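You operate a simulated robot arm through the tools that you are given. There is no shell and no other tool.

You are at the controls of a simulated robot arm. One attempt, no reset.

TASK
Lock the red glasses case away in the keyhole drawer.
Fine: the drawer key turns to unlock it; shut the drawer and turn the key back. Where these are worked on the way, their far stop is far enough and under half their travel is too little: drawer key, keyhole drawer.

It is judged by the outcome, as a careful person would: the job done as asked, and still so three seconds after it is handed in. It fails if anything else is knocked over, pushed out of place, dropped, spilled or broken.

THE ROBOT
A 7-joint arm with a two-finger parallel gripper, fixed in place. Base frame: the origin is on the floor under the middle of its stand, x ahead of it, y to its left, z up. Lengths are in mm, angles in degrees, forces in N, time in s.
With the tool pointing down near the work surface it reaches from about 360 to 760 mm from the base axis. Its first joint turns from -143.0 to 143.0 degrees. Payload 3 kg.
Tool frame: the origin (TCP) lies between the finger pads and is the grasp point; the fingertips stand 30 mm ahead of it; z points along the fingers, y is the line along which they close. Largest opening 94 mm; finger width 28, thickness 10; the body of the gripper, 50 by 96 mm, starts 55 mm behind the TCP.
Orientation is that of the tool frame in the base frame, as a unit quaternion [x, y, z, w]. With the fingers straight down and closing along the base's y, the tool's x points along the base's -x, its y along +y and its z along -z.

THE INTERFACE
- The arm moves only by the tool send_rows. Its argument "deltas" is a list that holds one entry, the list of rows, each a list of 7 numbers: the shift along the tool's x, y, z in m, then the turn, a rotation vector about the tool's x, y, z in degrees, then the opening, from 0 (shut) to 1 (fully open). In form: [[[dx, dy, dz, ax, ay, az, claw], ...]]. A call has 1 to 20 rows; each row shifts and turns the commanded pose from where the row before left it, along the tool's axes as they then stand. A row lasts 0.2 s, in which the tool goes at most 50 mm and 8.6 degrees; a call with a longer step from one row to the next is refused whole, and so is a gripper value outside its range. A pose out of reach is approached as far as the arm can. The call stops where the force on the tool passes 60 N (or 10 N more than at its start, if that is more) or the arm is blocked; 0.2 s more then pass. Each finger travels about 45 mm/s and halts on what it meets, pressing with about 39 N; the grip force reading is that of the motor and also rises with nothing between the fingers. The clock runs only during rows and for 0.2 s after the last one: add rows that do not move to give the fingers time. The reply holds the time, the measured pose of the TCP, the force on the tool along the base axes, the opening and the grip force, in the units named above and with some noise, with the torque about the TCP (base axes, N m) and any sound that the robot's microphone picked up.
- Cameras (640 x 400 px; columns grow to the right, rows downward): "scene" is fixed at [223.5, 649.7, 1369.1]; the picture's right is [-0.72, -0.69, 0.00], its down [-0.42, 0.44, -0.80] and it looks along [0.55, -0.57, -0.61] (base axes); focal length 290 px, centre (320, 200). "wrist" rides on the gripper at [76, 14, -102] in the tool frame; the picture's right is [-0.18, 0.98, 0.00], its down [-0.75, -0.14, -0.64] and it looks along [-0.63, -0.12, 0.77] (tool axes); focal length 243 px, centre (320, 200).
- capture(camera): a new picture of that camera. It takes no simulated time.
- slide_trunk(by): moves the trunk up (or, below 0, down) by that many mm; the arm rides with it, the base frame stays. It gives what a move gives, with no picture.
- measure_at(camera, pixels): for up to 12 pixels [column, row] of the newest picture of that camera ("zoom" is the newest enlarged one), the place [x, y, z] in the base frame of the surface seen there, good to about 3 mm, but the place of the scene camera against the robot may be out by one fixed shift of up to 12 mm in any direction. It takes no simulated time.
- enlarge(camera, box): a new picture of the part [left, top, right, bottom] of that camera's present view, enlarged. It takes no simulated time.
- close_job(): hands the job in; it is judged then, once.

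Unless the task says otherwise, let go and move clear before handing in.

The tools are called after "Emit:" by a JSON object that holds its "api" and its "payload". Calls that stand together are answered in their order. send_rows: Moves the arm, as the interface text tells. Its arguments: {"type":"object","properties":{"deltas":{"type":"array"}},"required":["deltas"]} The other tools are called the same way: slide_trunk (by) moves the trunk up or down; capture (camera) takes a picture; measure_at (camera, pixels) gives the place of the surface under pixels of a picture; enlarge (camera, box) takes an enlarged picture of a part of a camera's view; close_job () hands the job in.

At the start:

```text
time_s: 0.0
eef_pos: [597.0, 34.7, 1062.2]
tcp_rot: [0.001, 1.0, 0.001, 0.0]
ft_force: [0.7, -0.1, -0.5]
moment: [-0.02, -0.02, 0.04]
opening: 94.1
gripper_force: 0.1
trunk travel left (down, up): [-75.0, 315.0]
```

scene: 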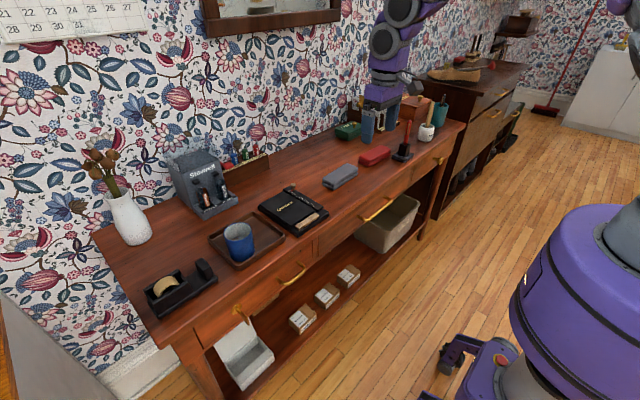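
wrist: 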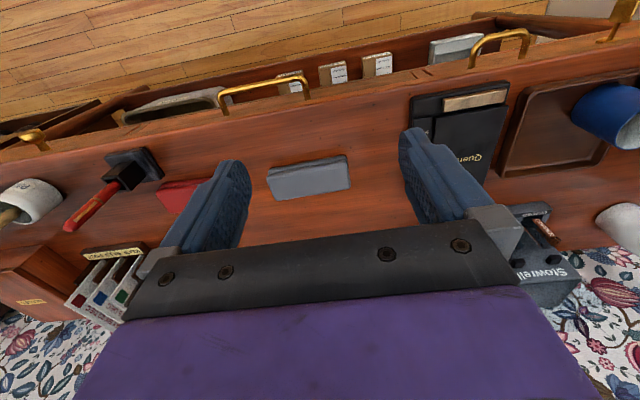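

The scene picture shows a desk with a red case near (375,156), a grey case near (340,177), and several drawers with brass handles near (290,275), (377,208) and (440,160). I'll enlarge these parts to find the keyhole drawer and key.

Emit:
{"api": "enlarge", "payload": {"camera": "scene", "box": [320, 90, 480, 240]}}

Emit:
{"api": "enlarge", "payload": {"camera": "scene", "box": [180, 180, 400, 360]}}

Emit:
{"api": "enlarge", "payload": {"camera": "wrist", "box": [0, 20, 320, 220]}}

Emit:
{"api": "enlarge", "payload": {"camera": "wrist", "box": [320, 0, 640, 200]}}

```text
2.67 times, centred on (400, 165) of scene
```

zoom: 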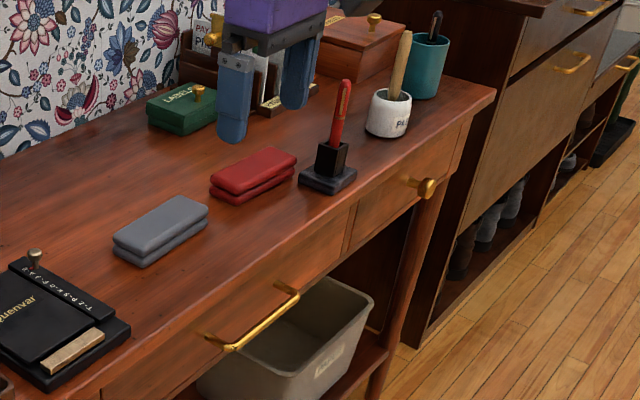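

```text
2.22 times, centred on (290, 270) of scene
```

zoom: 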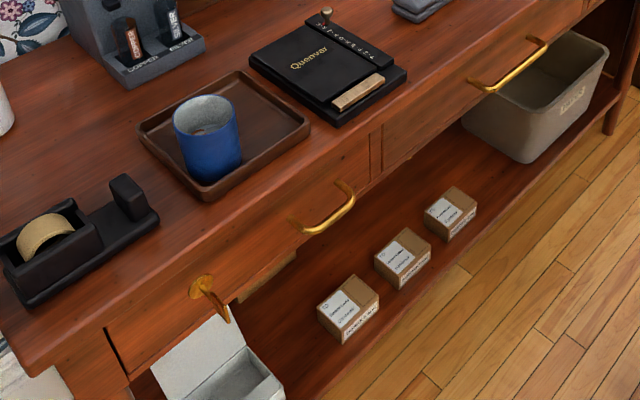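

```text
2.00 times, centred on (160, 120) of wrist
```

zoom: 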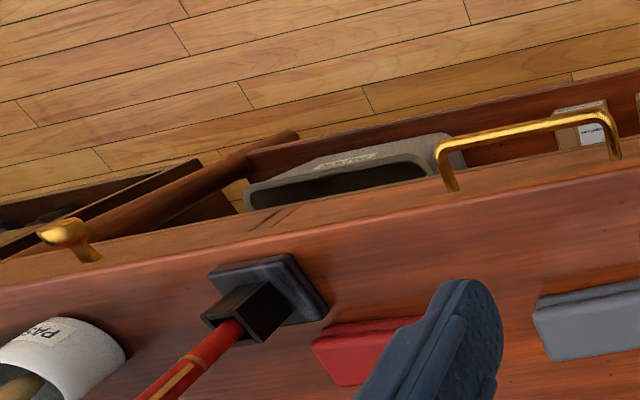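

```text
2.00 times, centred on (480, 100) of wrist
```

zoom: 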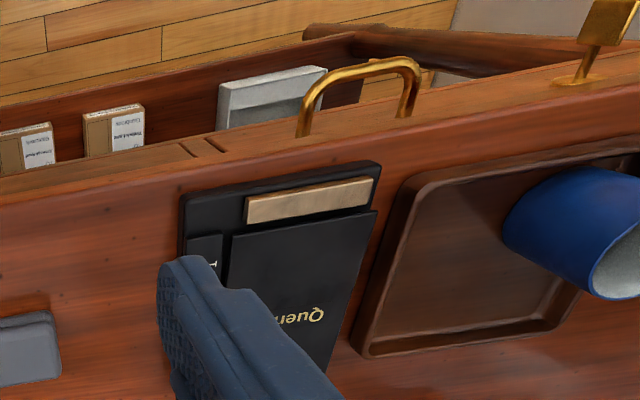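

The left drawer has a brass handle at scene (290,275) and what looks like a key in a round plate at (243,310). I'll enlarge that part and measure it.

Emit:
{"api": "enlarge", "payload": {"camera": "scene", "box": [190, 250, 330, 340]}}

Emit:
{"api": "measure_at", "payload": {"camera": "scene", "pixels": [[375, 153], [362, 160], [389, 151], [340, 175], [326, 183], [355, 170], [200, 318], [316, 237], [320, 245], [404, 187], [300, 245], [250, 270]]}}

```text
4.44 times, centred on (260, 295) of scene
```

zoom: 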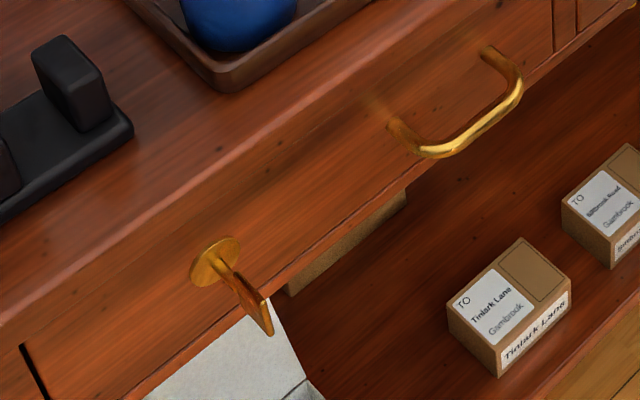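

```text
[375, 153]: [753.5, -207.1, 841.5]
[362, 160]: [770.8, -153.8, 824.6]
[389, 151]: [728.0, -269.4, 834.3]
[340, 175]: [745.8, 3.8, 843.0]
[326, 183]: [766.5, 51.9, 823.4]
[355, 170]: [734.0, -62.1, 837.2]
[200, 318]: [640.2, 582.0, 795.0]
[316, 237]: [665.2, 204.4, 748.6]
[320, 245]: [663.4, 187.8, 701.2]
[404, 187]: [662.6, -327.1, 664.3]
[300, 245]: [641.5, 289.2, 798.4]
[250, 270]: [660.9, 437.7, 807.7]
```

The key has a round plate at zoom (213,265), a shaft and a flat bow at (260,310). I'll measure the key, the handle and the edges of the drawer in this enlarged picture.

Emit:
{"api": "measure_at", "payload": {"camera": "zoom", "pixels": [[205, 265], [225, 255], [238, 283], [245, 295], [255, 310], [267, 325], [400, 130], [438, 150], [480, 125], [517, 90], [495, 55], [40, 370]]}}

Emit:
{"api": "measure_at", "payload": {"camera": "scene", "pixels": [[270, 285], [220, 310], [258, 290], [240, 298], [230, 250], [230, 240], [160, 290], [180, 310], [210, 328], [311, 243], [150, 320], [280, 225]]}}

```text
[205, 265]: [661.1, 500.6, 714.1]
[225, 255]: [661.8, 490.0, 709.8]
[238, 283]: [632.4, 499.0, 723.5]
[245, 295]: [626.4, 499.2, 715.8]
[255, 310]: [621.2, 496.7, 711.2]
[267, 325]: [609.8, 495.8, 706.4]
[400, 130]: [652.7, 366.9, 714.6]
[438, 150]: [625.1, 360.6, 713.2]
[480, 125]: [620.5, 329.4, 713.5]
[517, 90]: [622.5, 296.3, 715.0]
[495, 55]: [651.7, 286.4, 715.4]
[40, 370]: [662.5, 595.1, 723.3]
```

```text
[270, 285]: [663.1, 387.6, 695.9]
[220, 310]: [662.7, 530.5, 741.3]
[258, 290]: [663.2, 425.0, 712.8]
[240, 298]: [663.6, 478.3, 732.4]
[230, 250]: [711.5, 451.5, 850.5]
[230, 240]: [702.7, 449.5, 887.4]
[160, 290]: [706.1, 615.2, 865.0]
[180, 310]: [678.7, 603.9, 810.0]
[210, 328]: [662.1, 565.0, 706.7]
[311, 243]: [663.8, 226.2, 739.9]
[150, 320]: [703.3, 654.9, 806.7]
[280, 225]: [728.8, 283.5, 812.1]
```

The key sits at about (620, 497, 712), sticking out of the drawer front at x≈662, and the handle bar is at x≈621, y 290–365, z≈714. I'll move back and left, away from the desk, to look at the key with the wrist camera.

Emit:
{"api": "send_rows", "payload": {"deltas": [[[0.02, 0.045, 0, 0, 0, 0, 1], [0.02, 0.045, 0, 0, 0, 0, 1], [0.02, 0.045, 0, 0, 0, 0, 1], [0.02, 0.045, 0, 0, 0, 0, 1], [0.02, 0.045, 0, 0, 0, 0, 1], [0.02, 0.045, 0, 0, 0, 0, 1], [0.02, 0.045, 0, 0, 0, 0, 1], [0.02, 0.045, 0, 0, 0, 0, 1], [0, 0, 0, 0, -8, 0, 1], [0, 0, 0, 0, -8, 0, 1], [0, 0, 0, 0, -8, 0, 1], [0, 0, 0, 0, -8, 0, 1], [0, 0, 0, 0, -8, 0, 1]]]}}

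Emit:
{"api": "capture", "payload": {"camera": "wrist"}}

Emit:
{"api": "capture", "payload": {"camera": "scene"}}

```text
time_s: 2.8
eef_pos: [445.8, 384.4, 1052.8]
tcp_rot: [0.031, 0.948, 0.006, 0.316]
ft_force: [0.0, 0.6, 0.6]
moment: [0.02, 0.04, 0.02]
opening: 93.7
gripper_force: 0.1
trunk travel left (down, up): [-75.0, 315.0]
```

```text
taken
```

wrist: 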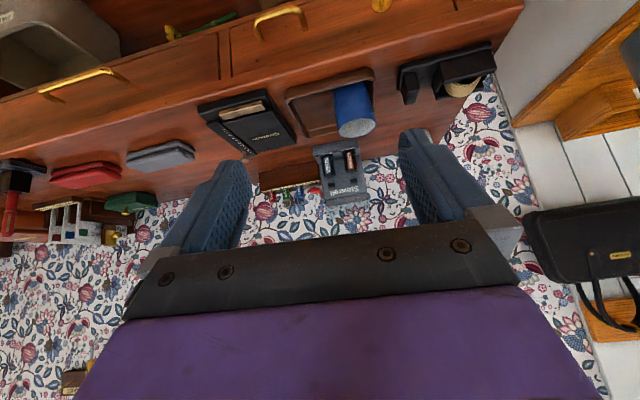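

```text
taken
```

scene: 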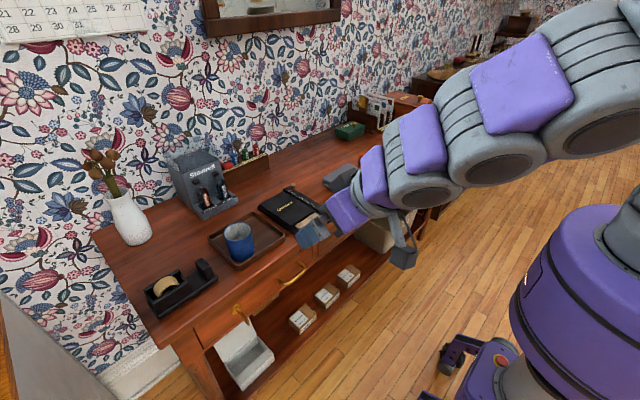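

The wrist picture shows the drawer fronts at the top, upside down: the handle at (280,15), and the key just out of view at (382,5). I'll finish tilting the tool to horizontal and lower it in front of the desk.

Emit:
{"api": "send_rows", "payload": {"deltas": [[[0, 0, 0, 0, -8, 0, 1], [0, 0, 0, 0, -8, 0, 1], [0, 0, 0, 0, -8, 0, 1], [0, 0, 0, 0, -8, 0, 1], [0, 0, 0, 0, -8, 0, 1], [0, 0, 0, 0, -8, 0, 1], [0, 0, 0, 0, -2, 0, 1], [0.045, 0.015, 0, 0, 0, 0, 1], [0.045, 0.015, 0, 0, 0, 0, 1], [0.045, 0.015, 0, 0, 0, 0, 1], [0.045, 0.015, 0, 0, 0, 0, 1], [0.045, 0.015, 0, 0, 0, 0, 1], [0.045, 0.01, 0, 0, 0, 0, 1], [0.045, 0.01, 0, 0, 0, 0, 1], [0, 0, 0, 0, 0, 0, 1], [0, 0, 0, 0, 0, 0, 1]]]}}

Emit:
{"api": "capture", "payload": {"camera": "wrist"}}

Emit:
{"api": "capture", "payload": {"camera": "scene"}}

```text
time_s: 3.4
eef_pos: [478.2, 339.1, 1056.6]
tcp_rot: [0.161, 0.918, 0.037, 0.361]
ft_force: [-0.3, 0.8, -0.2]
moment: [-0.01, 0.01, -0.03]
opening: 93.9
gripper_force: 0.0
trunk travel left (down, up): [-75.0, 315.0]
stopped in row 2: the arm was blocked; the commanded pose is now the measured one
```

```text
taken
```

wrist: 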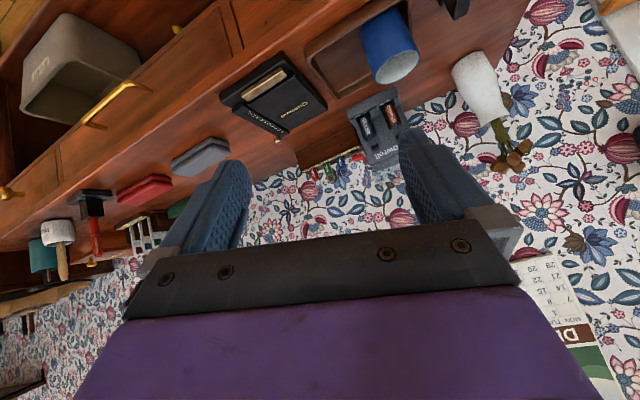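

```text
taken
```

scene: 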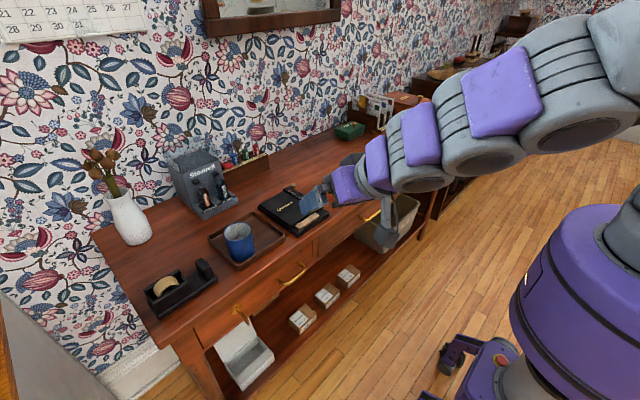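

The call stopped early because the arm was blocked at a joint limit, with the tool at about 47° tilt and twisted slightly. I'll measure points along the arm in the scene picture to work out its geometry before trying another way.

Emit:
{"api": "measure_at", "payload": {"camera": "scene", "pixels": [[600, 120], [615, 40], [540, 130], [500, 80], [480, 160], [420, 130], [415, 170], [375, 160], [350, 185], [560, 280], [620, 240], [340, 190]]}}

```text
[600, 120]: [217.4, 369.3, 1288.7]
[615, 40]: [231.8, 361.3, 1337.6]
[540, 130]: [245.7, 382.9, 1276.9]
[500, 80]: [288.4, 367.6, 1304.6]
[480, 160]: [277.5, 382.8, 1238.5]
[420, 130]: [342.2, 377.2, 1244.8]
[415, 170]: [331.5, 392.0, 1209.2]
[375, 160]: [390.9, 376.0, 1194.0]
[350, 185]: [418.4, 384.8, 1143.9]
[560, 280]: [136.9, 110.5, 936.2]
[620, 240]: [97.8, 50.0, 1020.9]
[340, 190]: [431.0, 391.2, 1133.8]
```

The elbow is high and folded (about 1290 mm), which explains the blocked tilt. I'll lower the trunk and then bring the hand down in front of the desk so that the arm stretches out, before I tilt further.

Emit:
{"api": "slide_trunk", "payload": {"by": -75}}

```text
time_s: 4.5
eef_pos: [480.9, 337.8, 984.0]
tcp_rot: [0.162, 0.917, 0.038, 0.364]
ft_force: [-0.9, -0.8, -0.5]
moment: [0.0, 0.01, 0.02]
opening: 93.9
gripper_force: 0.2
trunk travel left (down, up): [0.0, 390.0]
```

The trunk is at its lowest and the tool is at z≈984. I'll bring the hand down and left in front of the desk, keeping the same orientation.

Emit:
{"api": "send_rows", "payload": {"deltas": [[[0.0326, 0.0078, 0.0252, 0, 0, 0, 1], [0.0326, 0.0078, 0.0252, 0, 0, 0, 1], [0.0326, 0.0078, 0.0252, 0, 0, 0, 1], [0.0326, 0.0078, 0.0252, 0, 0, 0, 1], [0.0326, 0.0078, 0.0252, 0, 0, 0, 1], [0.0326, 0.0078, 0.0252, 0, 0, 0, 1], [0, 0, 0, 0, 0, 0, 1]]]}}

Emit:
{"api": "capture", "payload": {"camera": "wrist"}}

```text
time_s: 6.1
eef_pos: [455.8, 446.5, 755.5]
tcp_rot: [0.155, 0.917, 0.042, 0.366]
ft_force: [0.3, 1.0, 0.1]
moment: [0.0, -0.03, -0.03]
opening: 93.8
gripper_force: 0.1
trunk travel left (down, up): [0.0, 390.0]
```

```text
taken
```

wrist: 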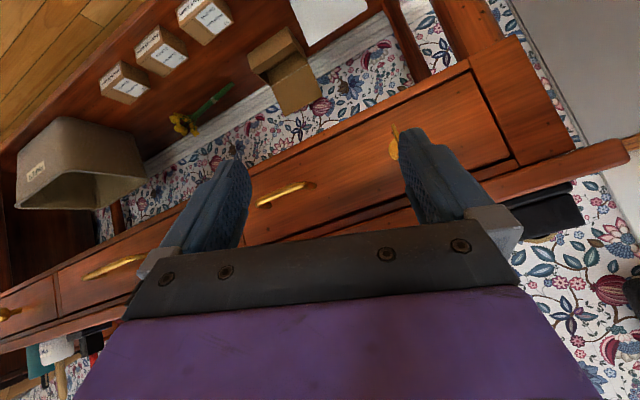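

The wrist picture now shows the keyhole drawer clearly: the handle at (285,195), and the key at (395,140) partly hidden by the finger. I'll rotate the tool to horizontal, taking out the twist, and lower it a bit to view the key.

Emit:
{"api": "send_rows", "payload": {"deltas": [[[0, 0, 0, -1.574, -7.68, -2.745, 1], [0, 0, 0, -1.574, -7.68, -2.745, 1], [0, 0, 0, -1.574, -7.68, -2.745, 1], [0, 0, 0, -1.574, -7.68, -2.745, 1], [0, 0, 0, -1.574, -7.68, -2.745, 1], [0, 0, 0, -1.574, -7.68, -2.745, 1], [0, 0, 0, 0, 0, 0, 1], [0, 0, 0, 0, 0, 0, 1]]]}}

Emit:
{"api": "capture", "payload": {"camera": "wrist"}}

Emit:
{"api": "capture", "payload": {"camera": "scene"}}

```text
time_s: 7.9
eef_pos: [457.1, 443.1, 756.4]
tcp_rot: [-0.001, 0.707, 0.0, 0.707]
ft_force: [0.8, -0.2, -0.2]
moment: [-0.01, -0.02, 0.01]
opening: 93.7
gripper_force: 0.1
trunk travel left (down, up): [0.0, 390.0]
```

```text
taken
```

wrist: 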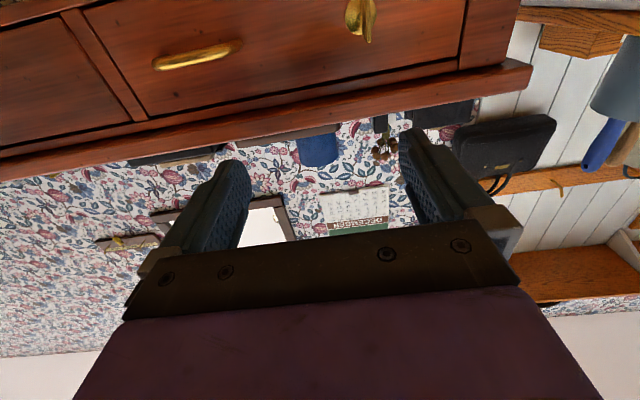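

```text
taken
```

scene: 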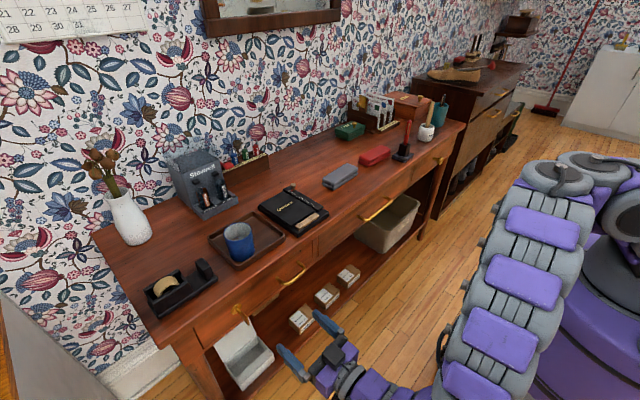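

The tool is now horizontal without a block, and the key shows at wrist (360,18). I'll lower the hand 100 mm and shift left to bring the key into the middle of the view.

Emit:
{"api": "send_rows", "payload": {"deltas": [[[0.04, 0.02, 0, 0, 0, 0, 1], [0.04, 0.02, 0, 0, 0, 0, 1], [0.03, 0.01, 0, 0, 0, 0, 1], [0, 0, 0, 0, 0, 0, 1], [0, 0, 0, 0, 0, 0, 1]]]}}

Emit:
{"api": "capture", "payload": {"camera": "wrist"}}

Emit:
{"api": "enlarge", "payload": {"camera": "wrist", "box": [240, 60, 440, 185]}}

```text
time_s: 9.1
eef_pos: [457.8, 493.1, 647.5]
tcp_rot: [0.001, 0.707, -0.001, 0.707]
ft_force: [0.8, 0.0, 1.1]
moment: [0.0, 0.01, -0.03]
opening: 94.1
gripper_force: 0.1
trunk travel left (down, up): [0.0, 390.0]
```

```text
taken
```

wrist: 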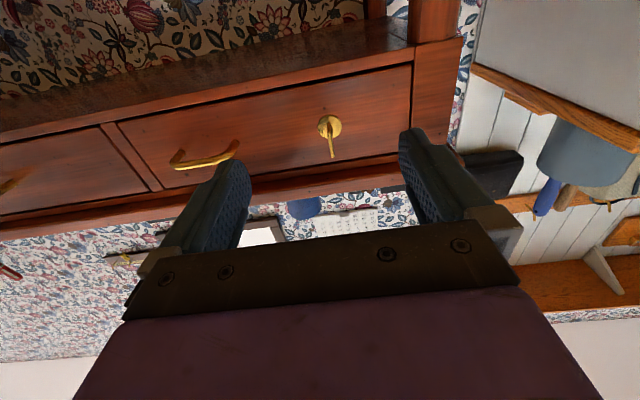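

```text
3.20 times, centred on (340, 122) of wrist
```

zoom: 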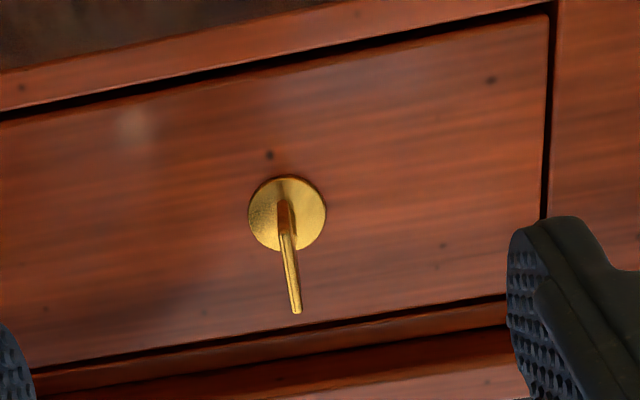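

The key's bow appears edge-on as a thin vertical plate at zoom (285–297, 205–310), on a round plate at (287,212). So fingers closing along y can grip it, and I'll measure it precisely with the wrist camera.

Emit:
{"api": "measure_at", "payload": {"camera": "zoom", "pixels": [[285, 205], [287, 225], [289, 245], [292, 270], [295, 295], [296, 308], [265, 225], [312, 215], [287, 190], [200, 200], [400, 150], [290, 350]]}}

Emit:
{"api": "measure_at", "payload": {"camera": "wrist", "pixels": [[176, 165], [200, 165], [225, 158], [232, 145], [172, 155], [300, 100], [410, 70], [410, 110], [150, 180], [110, 130], [280, 165], [360, 155]]}}

```text
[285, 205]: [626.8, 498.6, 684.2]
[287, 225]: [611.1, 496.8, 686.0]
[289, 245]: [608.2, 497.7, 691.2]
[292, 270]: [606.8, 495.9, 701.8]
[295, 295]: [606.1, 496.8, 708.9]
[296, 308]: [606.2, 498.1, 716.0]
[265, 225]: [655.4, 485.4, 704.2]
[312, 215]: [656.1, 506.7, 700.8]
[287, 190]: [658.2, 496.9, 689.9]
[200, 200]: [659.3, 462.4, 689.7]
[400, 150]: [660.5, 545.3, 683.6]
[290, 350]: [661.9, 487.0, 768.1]
```

```text
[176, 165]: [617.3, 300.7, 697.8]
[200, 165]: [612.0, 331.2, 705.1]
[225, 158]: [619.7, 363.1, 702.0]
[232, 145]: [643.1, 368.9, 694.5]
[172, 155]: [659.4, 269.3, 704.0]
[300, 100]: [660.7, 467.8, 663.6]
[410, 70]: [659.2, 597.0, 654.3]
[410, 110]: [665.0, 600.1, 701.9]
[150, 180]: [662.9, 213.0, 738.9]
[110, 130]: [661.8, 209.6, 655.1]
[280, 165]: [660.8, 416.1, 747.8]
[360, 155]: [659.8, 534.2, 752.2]
```

The bow spans x≈606–628 and z≈684–716 at y≈497, so the key's axis is at z≈700. I'll line up with it and move forward until the fingertips straddle the bow, TCP x≈598.

Emit:
{"api": "send_rows", "payload": {"deltas": [[[-0.0265, 0.002, 0, 0, 0, 0, 1], [-0.026, 0.002, 0, 0, 0, 0, 1], [0, 0, 0.04, 0, 0, 0, 1], [0, 0, 0.04, 0, 0, 0, 1], [0, 0, 0.03, 0, 0, 0, 1], [0, 0, 0.02, 0, 0, 0, 1], [0, 0, 0.01, 0, 0, 0, 1], [0, 0, 0, 0, 0, 0, 1], [0, 0, 0, 0, 0, 0, 1]]]}}

Emit:
{"api": "capture", "payload": {"camera": "wrist"}}

Emit:
{"api": "enlarge", "payload": {"camera": "scene", "box": [190, 250, 350, 350]}}

```text
time_s: 11.1
eef_pos: [597.9, 500.8, 699.4]
tcp_rot: [-0.001, 0.707, -0.002, 0.707]
ft_force: [-1.3, 0.2, -1.0]
moment: [0.03, -0.02, 0.0]
opening: 93.7
gripper_force: 0.2
trunk travel left (down, up): [0.0, 390.0]
```

```text
taken
```

wrist: 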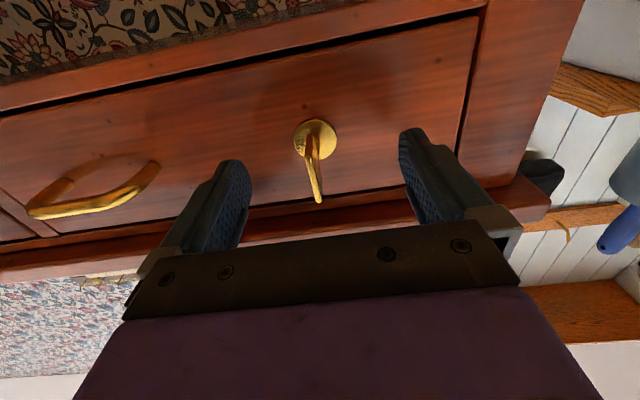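

```text
4.00 times, centred on (270, 300) of scene
```

zoom: 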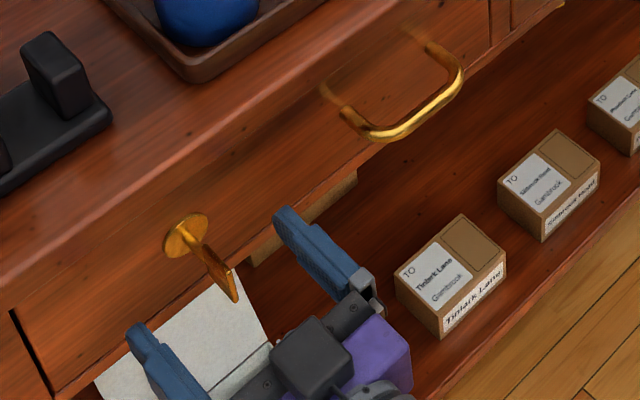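

The bow at wrist (313,170) lies between the open fingers. I'll check how deep it sits against the fingertips before closing.

Emit:
{"api": "measure_at", "payload": {"camera": "wrist", "pixels": [[308, 140], [311, 150], [313, 165], [316, 180], [318, 192], [320, 201], [303, 135], [326, 135], [238, 165], [413, 132]]}}

```text
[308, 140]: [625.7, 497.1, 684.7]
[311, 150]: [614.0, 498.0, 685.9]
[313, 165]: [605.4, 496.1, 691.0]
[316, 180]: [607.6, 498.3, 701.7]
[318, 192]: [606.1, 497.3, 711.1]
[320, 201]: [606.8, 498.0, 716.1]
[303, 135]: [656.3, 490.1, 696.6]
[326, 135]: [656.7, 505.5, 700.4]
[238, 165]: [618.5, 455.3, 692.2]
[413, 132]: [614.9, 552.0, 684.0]
```

The key is at y≈497.5 and the TCP is at 500.8, so I'll shift 3 mm and close on the bow.

Emit:
{"api": "send_rows", "payload": {"deltas": [[[0, -0.0033, 0.002, 0, 0, 0, 1], [0, 0, 0, 0, 0, 0, 0.5], [0, 0, 0, 0, 0, 0, 0.2], [0, 0, 0, 0, 0, 0, 0], [0, 0, 0, 0, 0, 0, 0], [0, 0, 0, 0, 0, 0, 0], [0, 0, 0, 0, 0, 0, 0], [0, 0, 0, 0, 0, 0, 0], [0, 0, 0, 0, 0, 0, 0]]]}}

Emit:
{"api": "capture", "payload": {"camera": "wrist"}}

```text
time_s: 13.1
eef_pos: [599.2, 495.5, 698.8]
tcp_rot: [0.0, 0.707, -0.003, 0.707]
ft_force: [0.7, 0.8, 0.5]
moment: [0.01, -0.06, 0.19]
opening: 4.3
gripper_force: 37.8
trunk travel left (down, up): [0.0, 390.0]
```

```text
taken
```

wrist: 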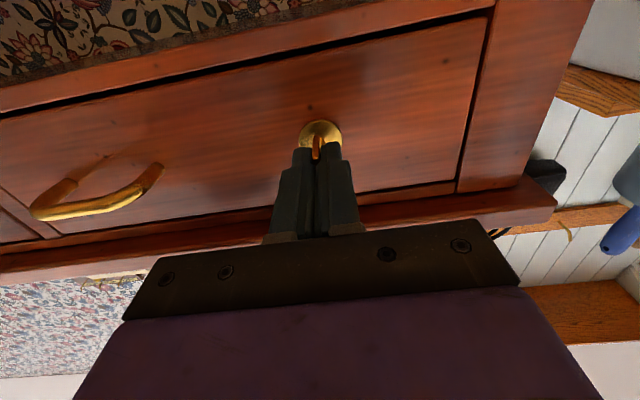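

The fingers hold the bow at 4.3 mm opening. I'll try turning a little clockwise, positive about tool z, and watch the torque and the sound.

Emit:
{"api": "send_rows", "payload": {"deltas": [[[0, 0, 0, 0, 0, 4, 0], [0, 0, 0, 0, 0, 4, 0], [0, 0, 0, 0, 0, 4, 0], [0, 0, 0, 0, 0, 0, 0]]]}}

Emit:
{"api": "capture", "payload": {"camera": "wrist"}}

```text
time_s: 14.1
eef_pos: [600.3, 496.5, 699.0]
tcp_rot: [0.073, 0.703, 0.074, 0.703]
ft_force: [0.8, 2.9, 0.6]
moment: [-1.25, 0.03, 0.14]
opening: 9.2
gripper_force: 43.1
trunk travel left (down, up): [0.0, 390.0]
```

```text
taken
```

wrist: 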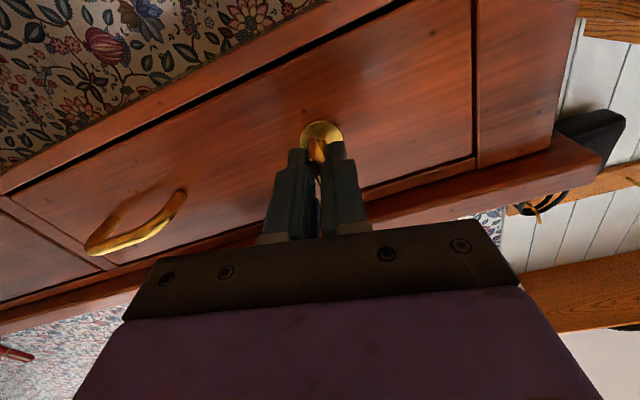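

The fingers spread to 9.2 mm with a torque of −1.25 N m, so the key resists turning clockwise. I'll turn back and go counter-clockwise in small steps.

Emit:
{"api": "send_rows", "payload": {"deltas": [[[0, 0, 0, 0, 0, -6, 0], [0, 0, 0, 0, 0, -6, 0], [0, 0, 0, 0, 0, -4, 0], [0, 0, 0, 0, 0, -4, 0], [0, 0, 0, 0, 0, -4, 0], [0, 0, 0, 0, 0, 0, 0]]]}}

Emit:
{"api": "capture", "payload": {"camera": "wrist"}}

```text
time_s: 15.5
eef_pos: [600.1, 496.3, 698.9]
tcp_rot: [-0.075, 0.703, -0.075, 0.703]
ft_force: [-2.1, -3.0, 1.7]
moment: [0.03, 0.29, 0.2]
opening: 4.4
gripper_force: 39.4
trunk travel left (down, up): [0.0, 390.0]
```

```text
taken
```

wrist: 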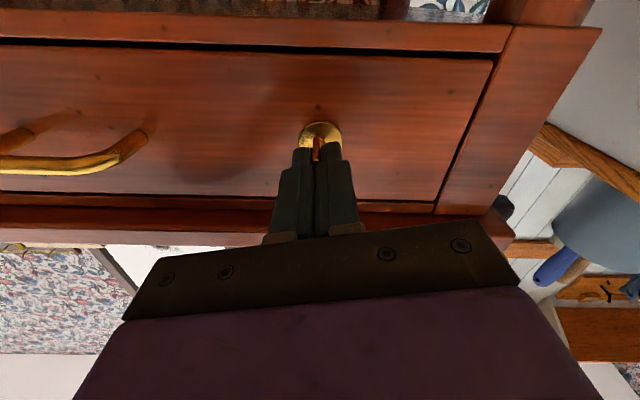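

At −12° the opening stays at 4.4 mm with almost no torque, so the key is turning counter-clockwise. I'll carry on in that direction.

Emit:
{"api": "send_rows", "payload": {"deltas": [[[0, 0, 0, 0, 0, -6, 0], [0, 0, 0, 0, 0, -6, 0], [0, 0, 0, 0, 0, -6, 0], [0, 0, 0, 0, 0, -6, 0], [0, 0, 0, 0, 0, -6, 0], [0, 0, 0, 0, 0, 0, 0]]]}}

Emit:
{"api": "capture", "payload": {"camera": "wrist"}}

```text
time_s: 16.9
eef_pos: [599.4, 494.1, 699.2]
tcp_rot: [-0.253, 0.66, -0.255, 0.66]
ft_force: [-6.5, -13.5, 3.1]
moment: [0.03, -0.23, 0.31]
opening: 4.4
gripper_force: 38.6
trunk travel left (down, up): [0.0, 390.0]
```

```text
taken
```

wrist: 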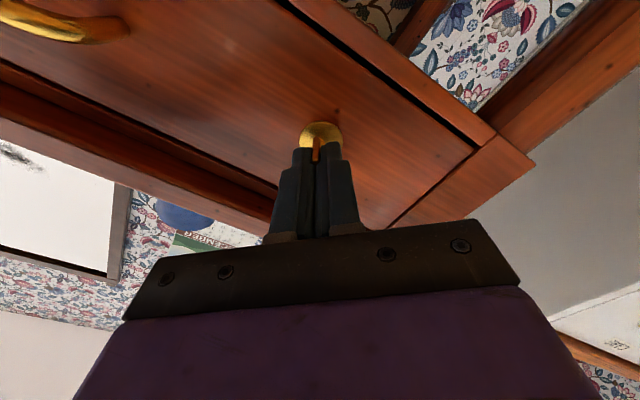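

The key has turned to about 42° and the opening is still 4.4 mm, with a small side force of −13.5 N in y. I'll shift 1.5 mm along tool −y to ease that and keep turning.

Emit:
{"api": "send_rows", "payload": {"deltas": [[[0, -0.0015, 0, 0, 0, -5, 0], [0, 0, 0, 0, 0, -5, 0], [0, 0, 0, 0, 0, -5, 0], [0, 0, 0, 0, 0, -5, 0], [0, 0, 0, 0, 0, -5, 0], [0, 0, 0, 0, 0, 0, 0]]]}}

Emit:
{"api": "capture", "payload": {"camera": "wrist"}}

```text
time_s: 18.3
eef_pos: [598.6, 492.8, 700.1]
tcp_rot: [-0.39, 0.59, -0.392, 0.589]
ft_force: [-4.7, -12.6, 4.9]
moment: [0.02, 0.38, -0.72]
opening: 4.1
gripper_force: 39.0
trunk travel left (down, up): [0.0, 390.0]
```

```text
taken
```

wrist: 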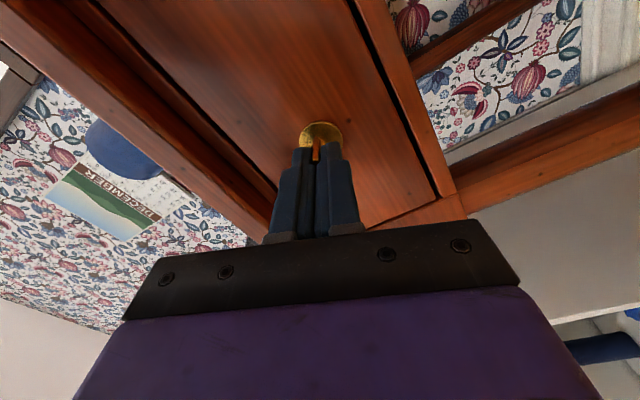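

The key is at about 67° and is still following. I'll continue towards 90°, again easing the side force slightly.

Emit:
{"api": "send_rows", "payload": {"deltas": [[[0.001, -0.001, 0, 0, 0, -5, 0], [0, 0, 0, 0, 0, -5, 0], [0, 0, 0, 0, 0, -5, 0], [0, 0, 0, 0, 0, -5, 0], [0, 0, 0, 0, 0, -3, 0], [0, 0, 0, 0, 0, 0, 0]]]}}

Emit:
{"api": "capture", "payload": {"camera": "wrist"}}

```text
time_s: 19.7
eef_pos: [600.2, 492.9, 701.1]
tcp_rot: [0.499, -0.5, 0.502, -0.5]
ft_force: [-3.2, -8.8, 13.6]
moment: [0.09, 0.13, -1.04]
opening: 4.3
gripper_force: 38.7
trunk travel left (down, up): [0.0, 390.0]
```

```text
taken
```

wrist: 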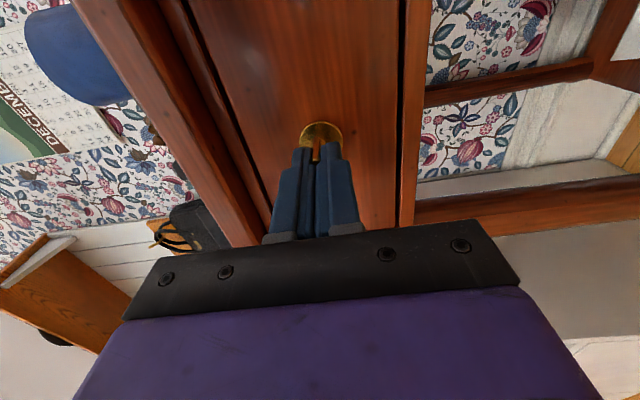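

The key is at 90° with torque about x near zero and the opening unchanged, so there is no stop yet. I'll turn a few more degrees and check for the stop.

Emit:
{"api": "send_rows", "payload": {"deltas": [[[0, -0.001, 0, 0, 0, -3, 0], [0, 0, 0, 0, 0, -3, 0], [0, 0, 0, 0, 0, -3, 0], [0, 0, 0, 0, 0, 0, 0]]]}}

```text
time_s: 20.7
eef_pos: [600.5, 494.2, 703.2]
tcp_rot: [0.537, -0.459, 0.539, -0.459]
ft_force: [-1.4, -7.0, 9.4]
moment: [1.21, -0.1, 0.3]
opening: 7.8
gripper_force: 42.1
trunk travel left (down, up): [0.0, 390.0]
```

The torque of 1.21 N m and the spread to 7.8 mm show that the stop is at about 90°, so the key is fully turned. I'll ease back to 90°, open a little and retreat.

Emit:
{"api": "send_rows", "payload": {"deltas": [[[0, 0, 0, 0, 0, 3, 0], [0, 0, 0, 0, 0, 3, 0], [0, 0, 0, 0, 0, 3, 0], [0, 0, 0, 0, 0, 0, 0], [0, 0, 0, 0, 0, 0, 0.35], [0, 0, 0, 0, 0, 0, 0.35], [0, 0, 0, 0, 0, 0, 0.35], [0, 0, -0.03, 0, 0, 0, 0.35], [0, 0, -0.04, 0, 0, 0, 0.35], [0, 0, -0.04, 0, 0, 0, 0.35], [0, 0, 0, 0, 0, 0, 0.35]]]}}

Emit:
{"api": "capture", "payload": {"camera": "wrist"}}

Emit:
{"api": "capture", "payload": {"camera": "scene"}}

```text
time_s: 23.1
eef_pos: [487.6, 490.9, 703.3]
tcp_rot: [0.501, -0.5, 0.501, -0.498]
ft_force: [-0.3, -0.9, -0.3]
moment: [0.02, 0.01, -0.02]
opening: 32.7
gripper_force: 0.1
trunk travel left (down, up): [0.0, 390.0]
```

```text
taken
```

wrist: 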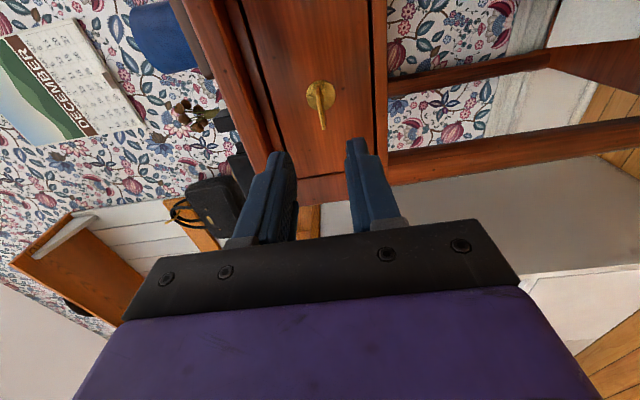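

```text
taken
```

scene: 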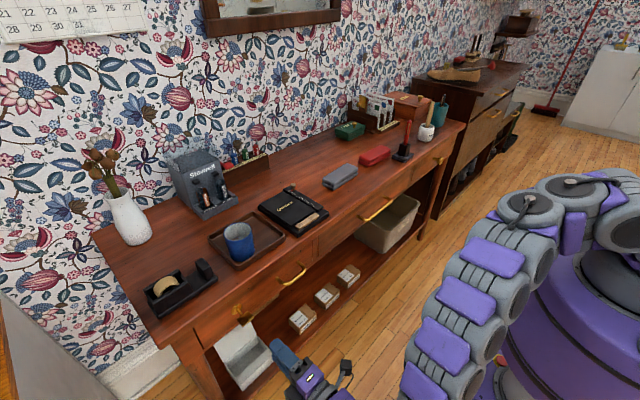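

The key now lies horizontal at wrist (322,100), and the hand is clear. The hand's roll already suits the handle, since the fingers close along z, so I'll move sideways to y≈330 and look at the handle.

Emit:
{"api": "send_rows", "payload": {"deltas": [[[0.04, 0, 0, 0, 0, 0, 0.6], [0.04, 0, 0, 0, 0, 0, 0.6], [0.04, 0, 0, 0, 0, 0, 0.6], [0.04, 0, 0, 0, 0, 0, 0.6], [0, 0, 0, 0, 0, 0, 0.6], [0, 0, 0, 0, 0, 0, 0.6]]]}}

Emit:
{"api": "capture", "payload": {"camera": "wrist"}}

```text
time_s: 24.5
eef_pos: [489.2, 331.2, 702.9]
tcp_rot: [0.5, -0.5, 0.501, -0.499]
ft_force: [-0.6, 0.6, -0.2]
moment: [0.01, -0.03, -0.02]
opening: 56.2
gripper_force: 0.1
trunk travel left (down, up): [0.0, 390.0]
```

```text
taken
```

wrist: 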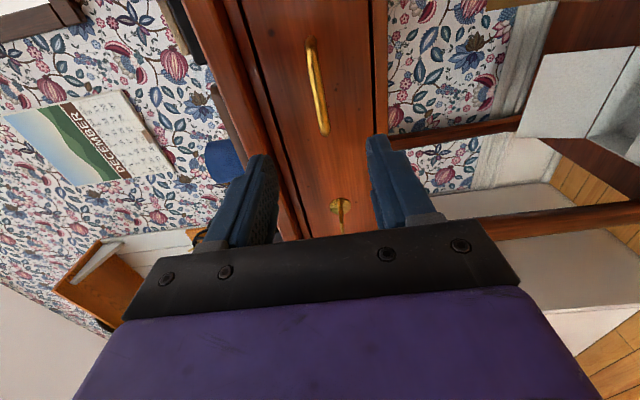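

The handle shows at wrist (317,85), running along y. I'll measure it before the grip.

Emit:
{"api": "measure_at", "payload": {"camera": "wrist", "pixels": [[310, 45], [314, 65], [317, 85], [320, 105], [324, 125], [309, 65], [319, 65], [313, 95], [322, 95], [345, 85], [270, 85], [385, 85]]}}

```text
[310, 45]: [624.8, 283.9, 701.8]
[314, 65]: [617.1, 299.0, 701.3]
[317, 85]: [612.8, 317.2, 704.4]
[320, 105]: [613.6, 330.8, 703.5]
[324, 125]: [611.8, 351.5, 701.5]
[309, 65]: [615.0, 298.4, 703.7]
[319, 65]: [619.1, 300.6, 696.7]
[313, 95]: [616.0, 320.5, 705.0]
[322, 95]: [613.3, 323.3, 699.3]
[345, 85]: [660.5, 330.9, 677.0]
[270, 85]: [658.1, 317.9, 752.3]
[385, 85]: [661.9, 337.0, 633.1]
```

The bar is at z≈702, with its front at x≈612 and its centre at y≈327. I'll move forward so the fingers straddle it, then close.

Emit:
{"api": "send_rows", "payload": {"deltas": [[[0.002, 0, 0.04, 0, 0, 0, 0.6], [0, 0, 0.04, 0, 0, 0, 0.6], [0, 0, 0.025, 0, 0, 0, 0.6], [0, 0, 0.01, 0, 0, 0, 0.6], [0, 0, 0, 0, 0, 0, 0.6], [0, 0, 0, 0, 0, 0, 0.3], [0, 0, 0, 0, 0, 0, 0], [0, 0, 0, 0, 0, 0, 0], [0, 0, 0, 0, 0, 0, 0], [0, 0, 0, 0, 0, 0, 0]]]}}

Emit:
{"api": "capture", "payload": {"camera": "wrist"}}

```text
time_s: 26.7
eef_pos: [603.3, 330.1, 702.5]
tcp_rot: [0.5, -0.499, 0.501, -0.5]
ft_force: [2.0, 1.2, 7.3]
moment: [0.15, -0.14, -0.07]
opening: 10.6
gripper_force: 44.8
trunk travel left (down, up): [0.0, 390.0]
```

```text
taken
```

wrist: 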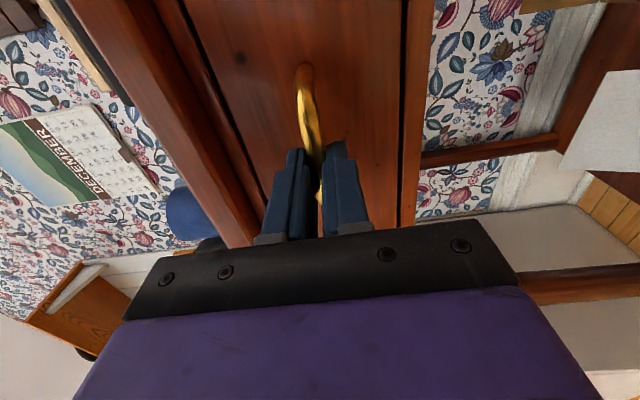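

The fingers hold the bar with an opening of 10.6 mm. I'll pull gently by 40 mm and watch the force.

Emit:
{"api": "send_rows", "payload": {"deltas": [[[0, 0, -0.005, 0, 0, 0, 0], [0, 0, -0.01, 0, 0, 0, 0], [0, 0, -0.01, 0, 0, 0, 0], [0, 0, -0.015, 0, 0, 0, 0], [0, 0, 0, 0, 0, 0, 0]]]}}

Emit:
{"api": "capture", "payload": {"camera": "scene"}}

```text
time_s: 27.9
eef_pos: [563.8, 330.4, 700.8]
tcp_rot: [0.5, -0.5, 0.501, -0.499]
ft_force: [-2.2, -6.6, 10.8]
moment: [0.25, -0.15, 0.67]
opening: 11.0
gripper_force: 44.4
trunk travel left (down, up): [0.0, 390.0]
```

```text
taken
```

scene: 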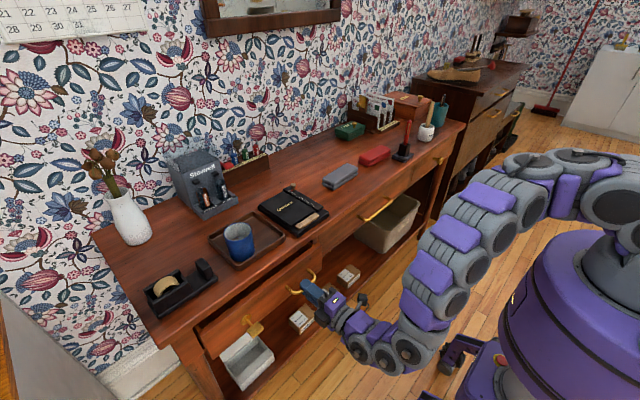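

The drawer moves freely, and the scene shows a gap at its left end. I'll keep pulling in steps.

Emit:
{"api": "send_rows", "payload": {"deltas": [[[0, 0, -0.02, 0, 0, 0, 0], [0, 0, -0.02, 0, 0, 0, 0], [0, 0, -0.02, 0, 0, 0, 0], [0, 0, -0.02, 0, 0, 0, 0], [0, 0, -0.02, 0, 0, 0, 0], [0, 0, 0, 0, 0, 0, 0]]]}}

Emit:
{"api": "capture", "payload": {"camera": "scene"}}

```text
time_s: 29.3
eef_pos: [463.3, 331.8, 702.6]
tcp_rot: [0.499, -0.5, 0.501, -0.5]
ft_force: [-1.5, -8.7, 20.6]
moment: [0.13, -0.27, -0.63]
opening: 10.6
gripper_force: 44.2
trunk travel left (down, up): [0.0, 390.0]
```

```text
taken
```

scene: 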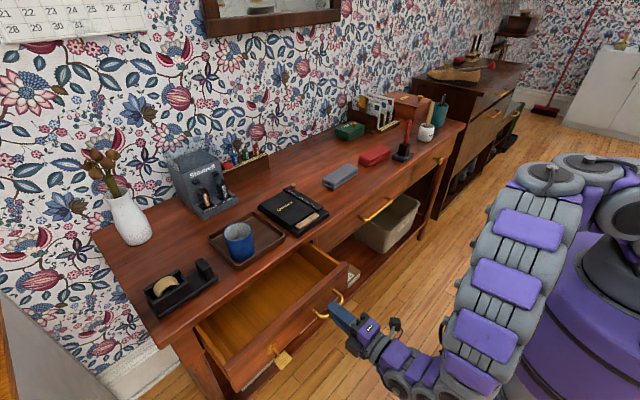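

The drawer is now open by about 140 mm, with an upward force of 20 N on the tool. I'll ease the tool up a little and pull further.

Emit:
{"api": "send_rows", "payload": {"deltas": [[[0, -0.002, -0.015, 0, 0, 0, 0], [0, 0, -0.02, 0, 0, 0, 0], [0, 0, -0.02, 0, 0, 0, 0], [0, 0, -0.015, 0, 0, 0, 0], [0, 0, 0, 0, 0, 0, 0]]]}}

Emit:
{"api": "capture", "payload": {"camera": "scene"}}

```text
time_s: 30.5
eef_pos: [394.2, 331.2, 701.4]
tcp_rot: [-0.501, 0.501, -0.5, 0.499]
ft_force: [-1.5, -15.1, -10.8]
moment: [0.22, 0.12, -0.35]
opening: 10.8
gripper_force: 44.1
trunk travel left (down, up): [0.0, 390.0]
```

```text
taken
```

scene: 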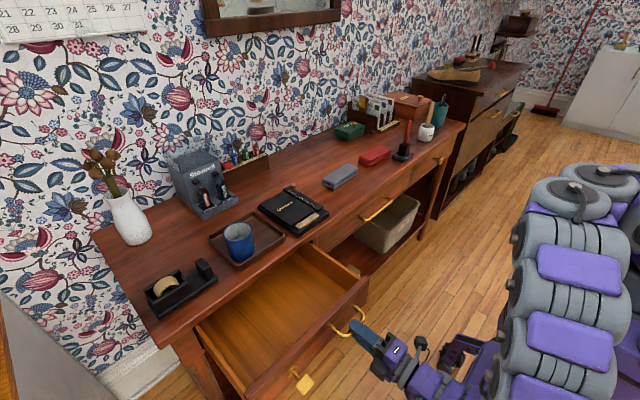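

The drawer is open by about 209 mm and no stop has been reached. I'll pull a bit more to find the stop.

Emit:
{"api": "send_rows", "payload": {"deltas": [[[0, 0, -0.015, 0, 0, 0, 0], [0, 0, -0.015, 0, 0, 0, 0], [0, 0, -0.01, 0, 0, 0, 0], [0, 0, 0, 0, 0, 0, 0]]]}}

Emit:
{"api": "capture", "payload": {"camera": "scene"}}

```text
time_s: 31.5
eef_pos: [355.5, 330.6, 702.2]
tcp_rot: [-0.5, 0.501, -0.5, 0.498]
ft_force: [-1.7, -23.5, -30.1]
moment: [0.25, 0.46, -0.83]
opening: 10.5
gripper_force: 44.6
trunk travel left (down, up): [0.0, 390.0]
```

```text
taken
```

scene: 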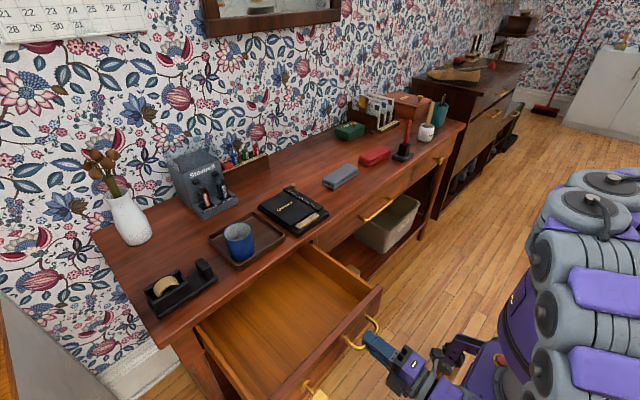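

The drawer is open by about 248 mm, with side forces building up (−23 y, −30 z). I'll ease those and try another 20 mm to see if there is a stop.

Emit:
{"api": "send_rows", "payload": {"deltas": [[[0.002, 0.002, 0, 0, 0, 0, 0], [0, 0, -0.01, 0, 0, 0, 0], [0, 0, -0.01, 0, 0, 0, 0], [0, 0, 0, 0, 0, 0, 0]]]}}

```text
time_s: 32.5
eef_pos: [334.7, 330.1, 702.1]
tcp_rot: [0.5, -0.5, 0.501, -0.5]
ft_force: [-1.0, -5.9, -9.8]
moment: [0.21, 0.2, -1.46]
opening: 10.6
gripper_force: 44.5
trunk travel left (down, up): [0.0, 390.0]
```

The drawer is open by about 269 mm, which is plenty, and the forces are low. I'll open the fingers and back off the handle in small steps.

Emit:
{"api": "send_rows", "payload": {"deltas": [[[0, 0, 0, 0, 0, 0, 0.3], [0, 0, 0, 0, 0, 0, 0.5], [0, 0, 0, 0, 0, 0, 0.5], [0, 0, -0.01, 0, 0, 0, 0.5], [0, 0, -0.015, 0, 0, 0, 0.5], [0, 0, -0.015, 0, 0, 0, 0.5], [0, 0, 0, 0, 0, 0, 0.5]]]}}

Emit:
{"api": "capture", "payload": {"camera": "wrist"}}

Emit:
{"api": "capture", "payload": {"camera": "scene"}}

```text
time_s: 34.1
eef_pos: [294.1, 330.5, 699.7]
tcp_rot: [0.5, -0.5, 0.5, -0.5]
ft_force: [1.1, 0.2, 0.0]
moment: [-0.02, -0.01, 0.0]
opening: 47.0
gripper_force: 0.0
trunk travel left (down, up): [0.0, 390.0]
```

```text
taken
```

wrist: 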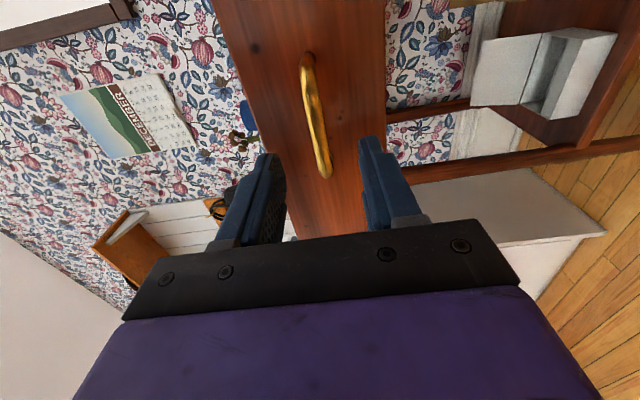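

```text
taken
```

scene: 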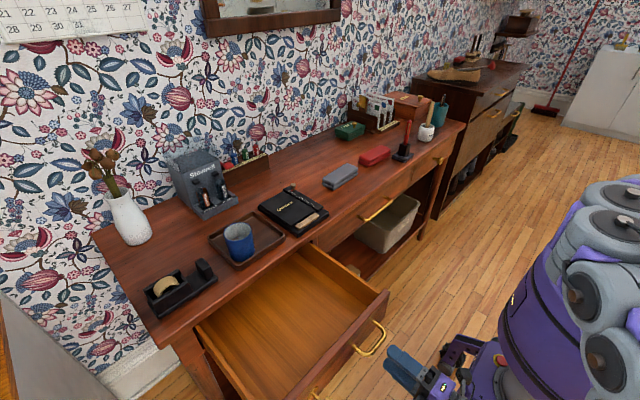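

The hand is clear of the handle. I'll raise it a little and rotate the tool to point down, with its closing line along base x, which also suits gripping the case across its short side.

Emit:
{"api": "send_rows", "payload": {"deltas": [[[0, -0.03, 0, 0, 0, 0, 0.5], [0, -0.03, 0, 0, 0, 0, 0.5], [0, 0, 0, -8.18, 0, 0, 0.5], [0, 0, 0, -8.18, 0, 0, 0.5], [0, 0, 0, -8.18, 0, 0, 0.5], [0, 0, 0, -8.18, 0, 0, 0.5], [0, 0, 0, -8.18, 0, 0, 0.5], [0, 0, 0, -8.18, 0, 0, 0.5], [0, 0, 0, 0, 0, 0, 0.5]]]}}

Emit:
{"api": "measure_at", "payload": {"camera": "scene", "pixels": [[280, 310], [320, 285], [250, 330], [300, 340], [310, 250], [330, 265], [370, 300], [388, 295], [310, 370], [260, 380], [400, 155], [405, 130]]}}

```text
time_s: 36.3
eef_pos: [279.1, 262.9, 698.2]
tcp_rot: [0.677, -0.66, 0.283, -0.16]
ft_force: [-0.4, -0.3, 0.7]
moment: [0.0, 0.02, 0.01]
opening: 47.0
gripper_force: 0.0
trunk travel left (down, up): [0.0, 390.0]
stopped in row 9: the arm was blocked; the commanded pose is now the measured one
```

```text
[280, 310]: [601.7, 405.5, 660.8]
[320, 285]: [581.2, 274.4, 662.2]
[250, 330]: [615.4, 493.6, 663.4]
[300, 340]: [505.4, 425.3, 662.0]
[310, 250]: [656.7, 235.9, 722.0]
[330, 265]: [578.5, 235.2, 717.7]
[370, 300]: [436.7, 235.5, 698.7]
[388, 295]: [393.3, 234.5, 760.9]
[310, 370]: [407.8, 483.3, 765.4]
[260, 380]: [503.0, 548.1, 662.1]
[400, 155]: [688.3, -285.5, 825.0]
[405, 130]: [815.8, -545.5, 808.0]
```

The arm was blocked because it is folded too close to the body: TCP (279, 263, 698), tool partly turned down. The trunk can lift the whole arm without folding it further, so I'll raise it by 180 mm.

Emit:
{"api": "slide_trunk", "payload": {"by": 180}}

Emit:
{"api": "capture", "payload": {"camera": "wrist"}}

Emit:
{"api": "capture", "payload": {"camera": "scene"}}

```text
time_s: 38.3
eef_pos: [281.5, 263.9, 879.9]
tcp_rot: [0.676, -0.66, 0.284, -0.163]
ft_force: [0.3, -0.2, 0.3]
moment: [0.03, -0.03, 0.03]
opening: 47.1
gripper_force: 0.0
trunk travel left (down, up): [-180.0, 210.0]
```

```text
taken
```

wrist: 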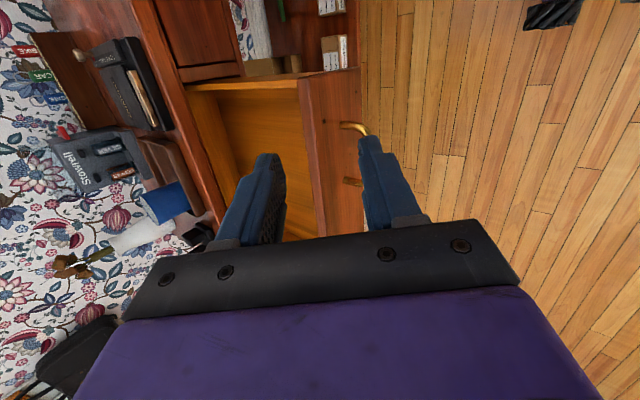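

```text
taken
```

scene: 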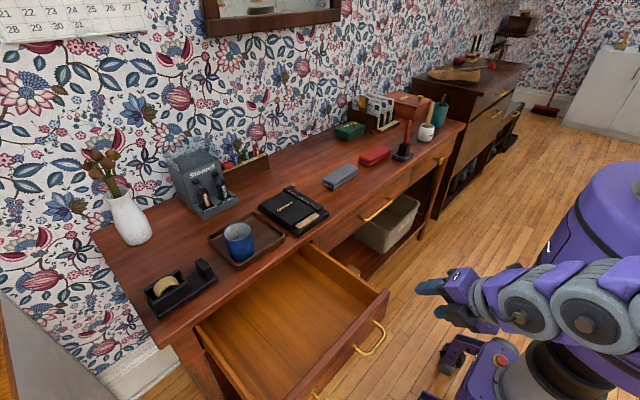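

The drawer stays open and the hand is above it at z≈880. I'll move the hand outward and to the right, in free space in front of the desk, to unfold the arm.

Emit:
{"api": "send_rows", "payload": {"deltas": [[[0.0282, -0.0306, 0.0079, 0, 0, 0, 0.5], [0.0282, -0.0306, 0.0079, 0, 0, 0, 0.5], [0.0282, -0.0306, 0.0079, 0, 0, 0, 0.5], [0.0282, -0.0306, 0.0079, 0, 0, 0, 0.5], [0.0282, -0.0306, 0.0079, 0, 0, 0, 0.5], [0.0282, -0.0306, 0.0079, 0, 0, 0, 0.5], [0, 0, 0, 0, 0, 0, 0.5]]]}}

```text
time_s: 39.9
eef_pos: [473.2, 139.2, 969.7]
tcp_rot: [0.681, -0.655, 0.283, -0.166]
ft_force: [0.1, -1.0, -0.8]
moment: [0.0, -0.01, 0.03]
opening: 46.9
gripper_force: 0.0
out of reach, approached as far as the arm can: row 2, 3, 4
trunk travel left (down, up): [-180.0, 210.0]
```

The hand is at (473, 139, 970). I'll turn the tool to point straight down with the fingers closing along base x.

Emit:
{"api": "send_rows", "payload": {"deltas": [[[0, 0, 0, -7.4, -1.93, 0.43, 0.5], [0, 0, 0, -7.4, -1.93, 0.43, 0.5], [0, 0, 0, -7.4, -1.93, 0.43, 0.5], [0, 0, 0, -7.4, -1.93, 0.43, 0.5], [0, 0, 0, -7.4, -1.93, 0.43, 0.5], [0, 0, 0, 0, 0, 0, 0.5], [0, 0, 0, 0, 0, 0, 0.5]]]}}

```text
time_s: 41.5
eef_pos: [470.4, 138.5, 970.0]
tcp_rot: [0.708, -0.706, -0.001, -0.001]
ft_force: [0.1, -0.1, -0.4]
moment: [0.02, 0.02, 0.0]
opening: 47.0
gripper_force: 0.1
trunk travel left (down, up): [-180.0, 210.0]
```

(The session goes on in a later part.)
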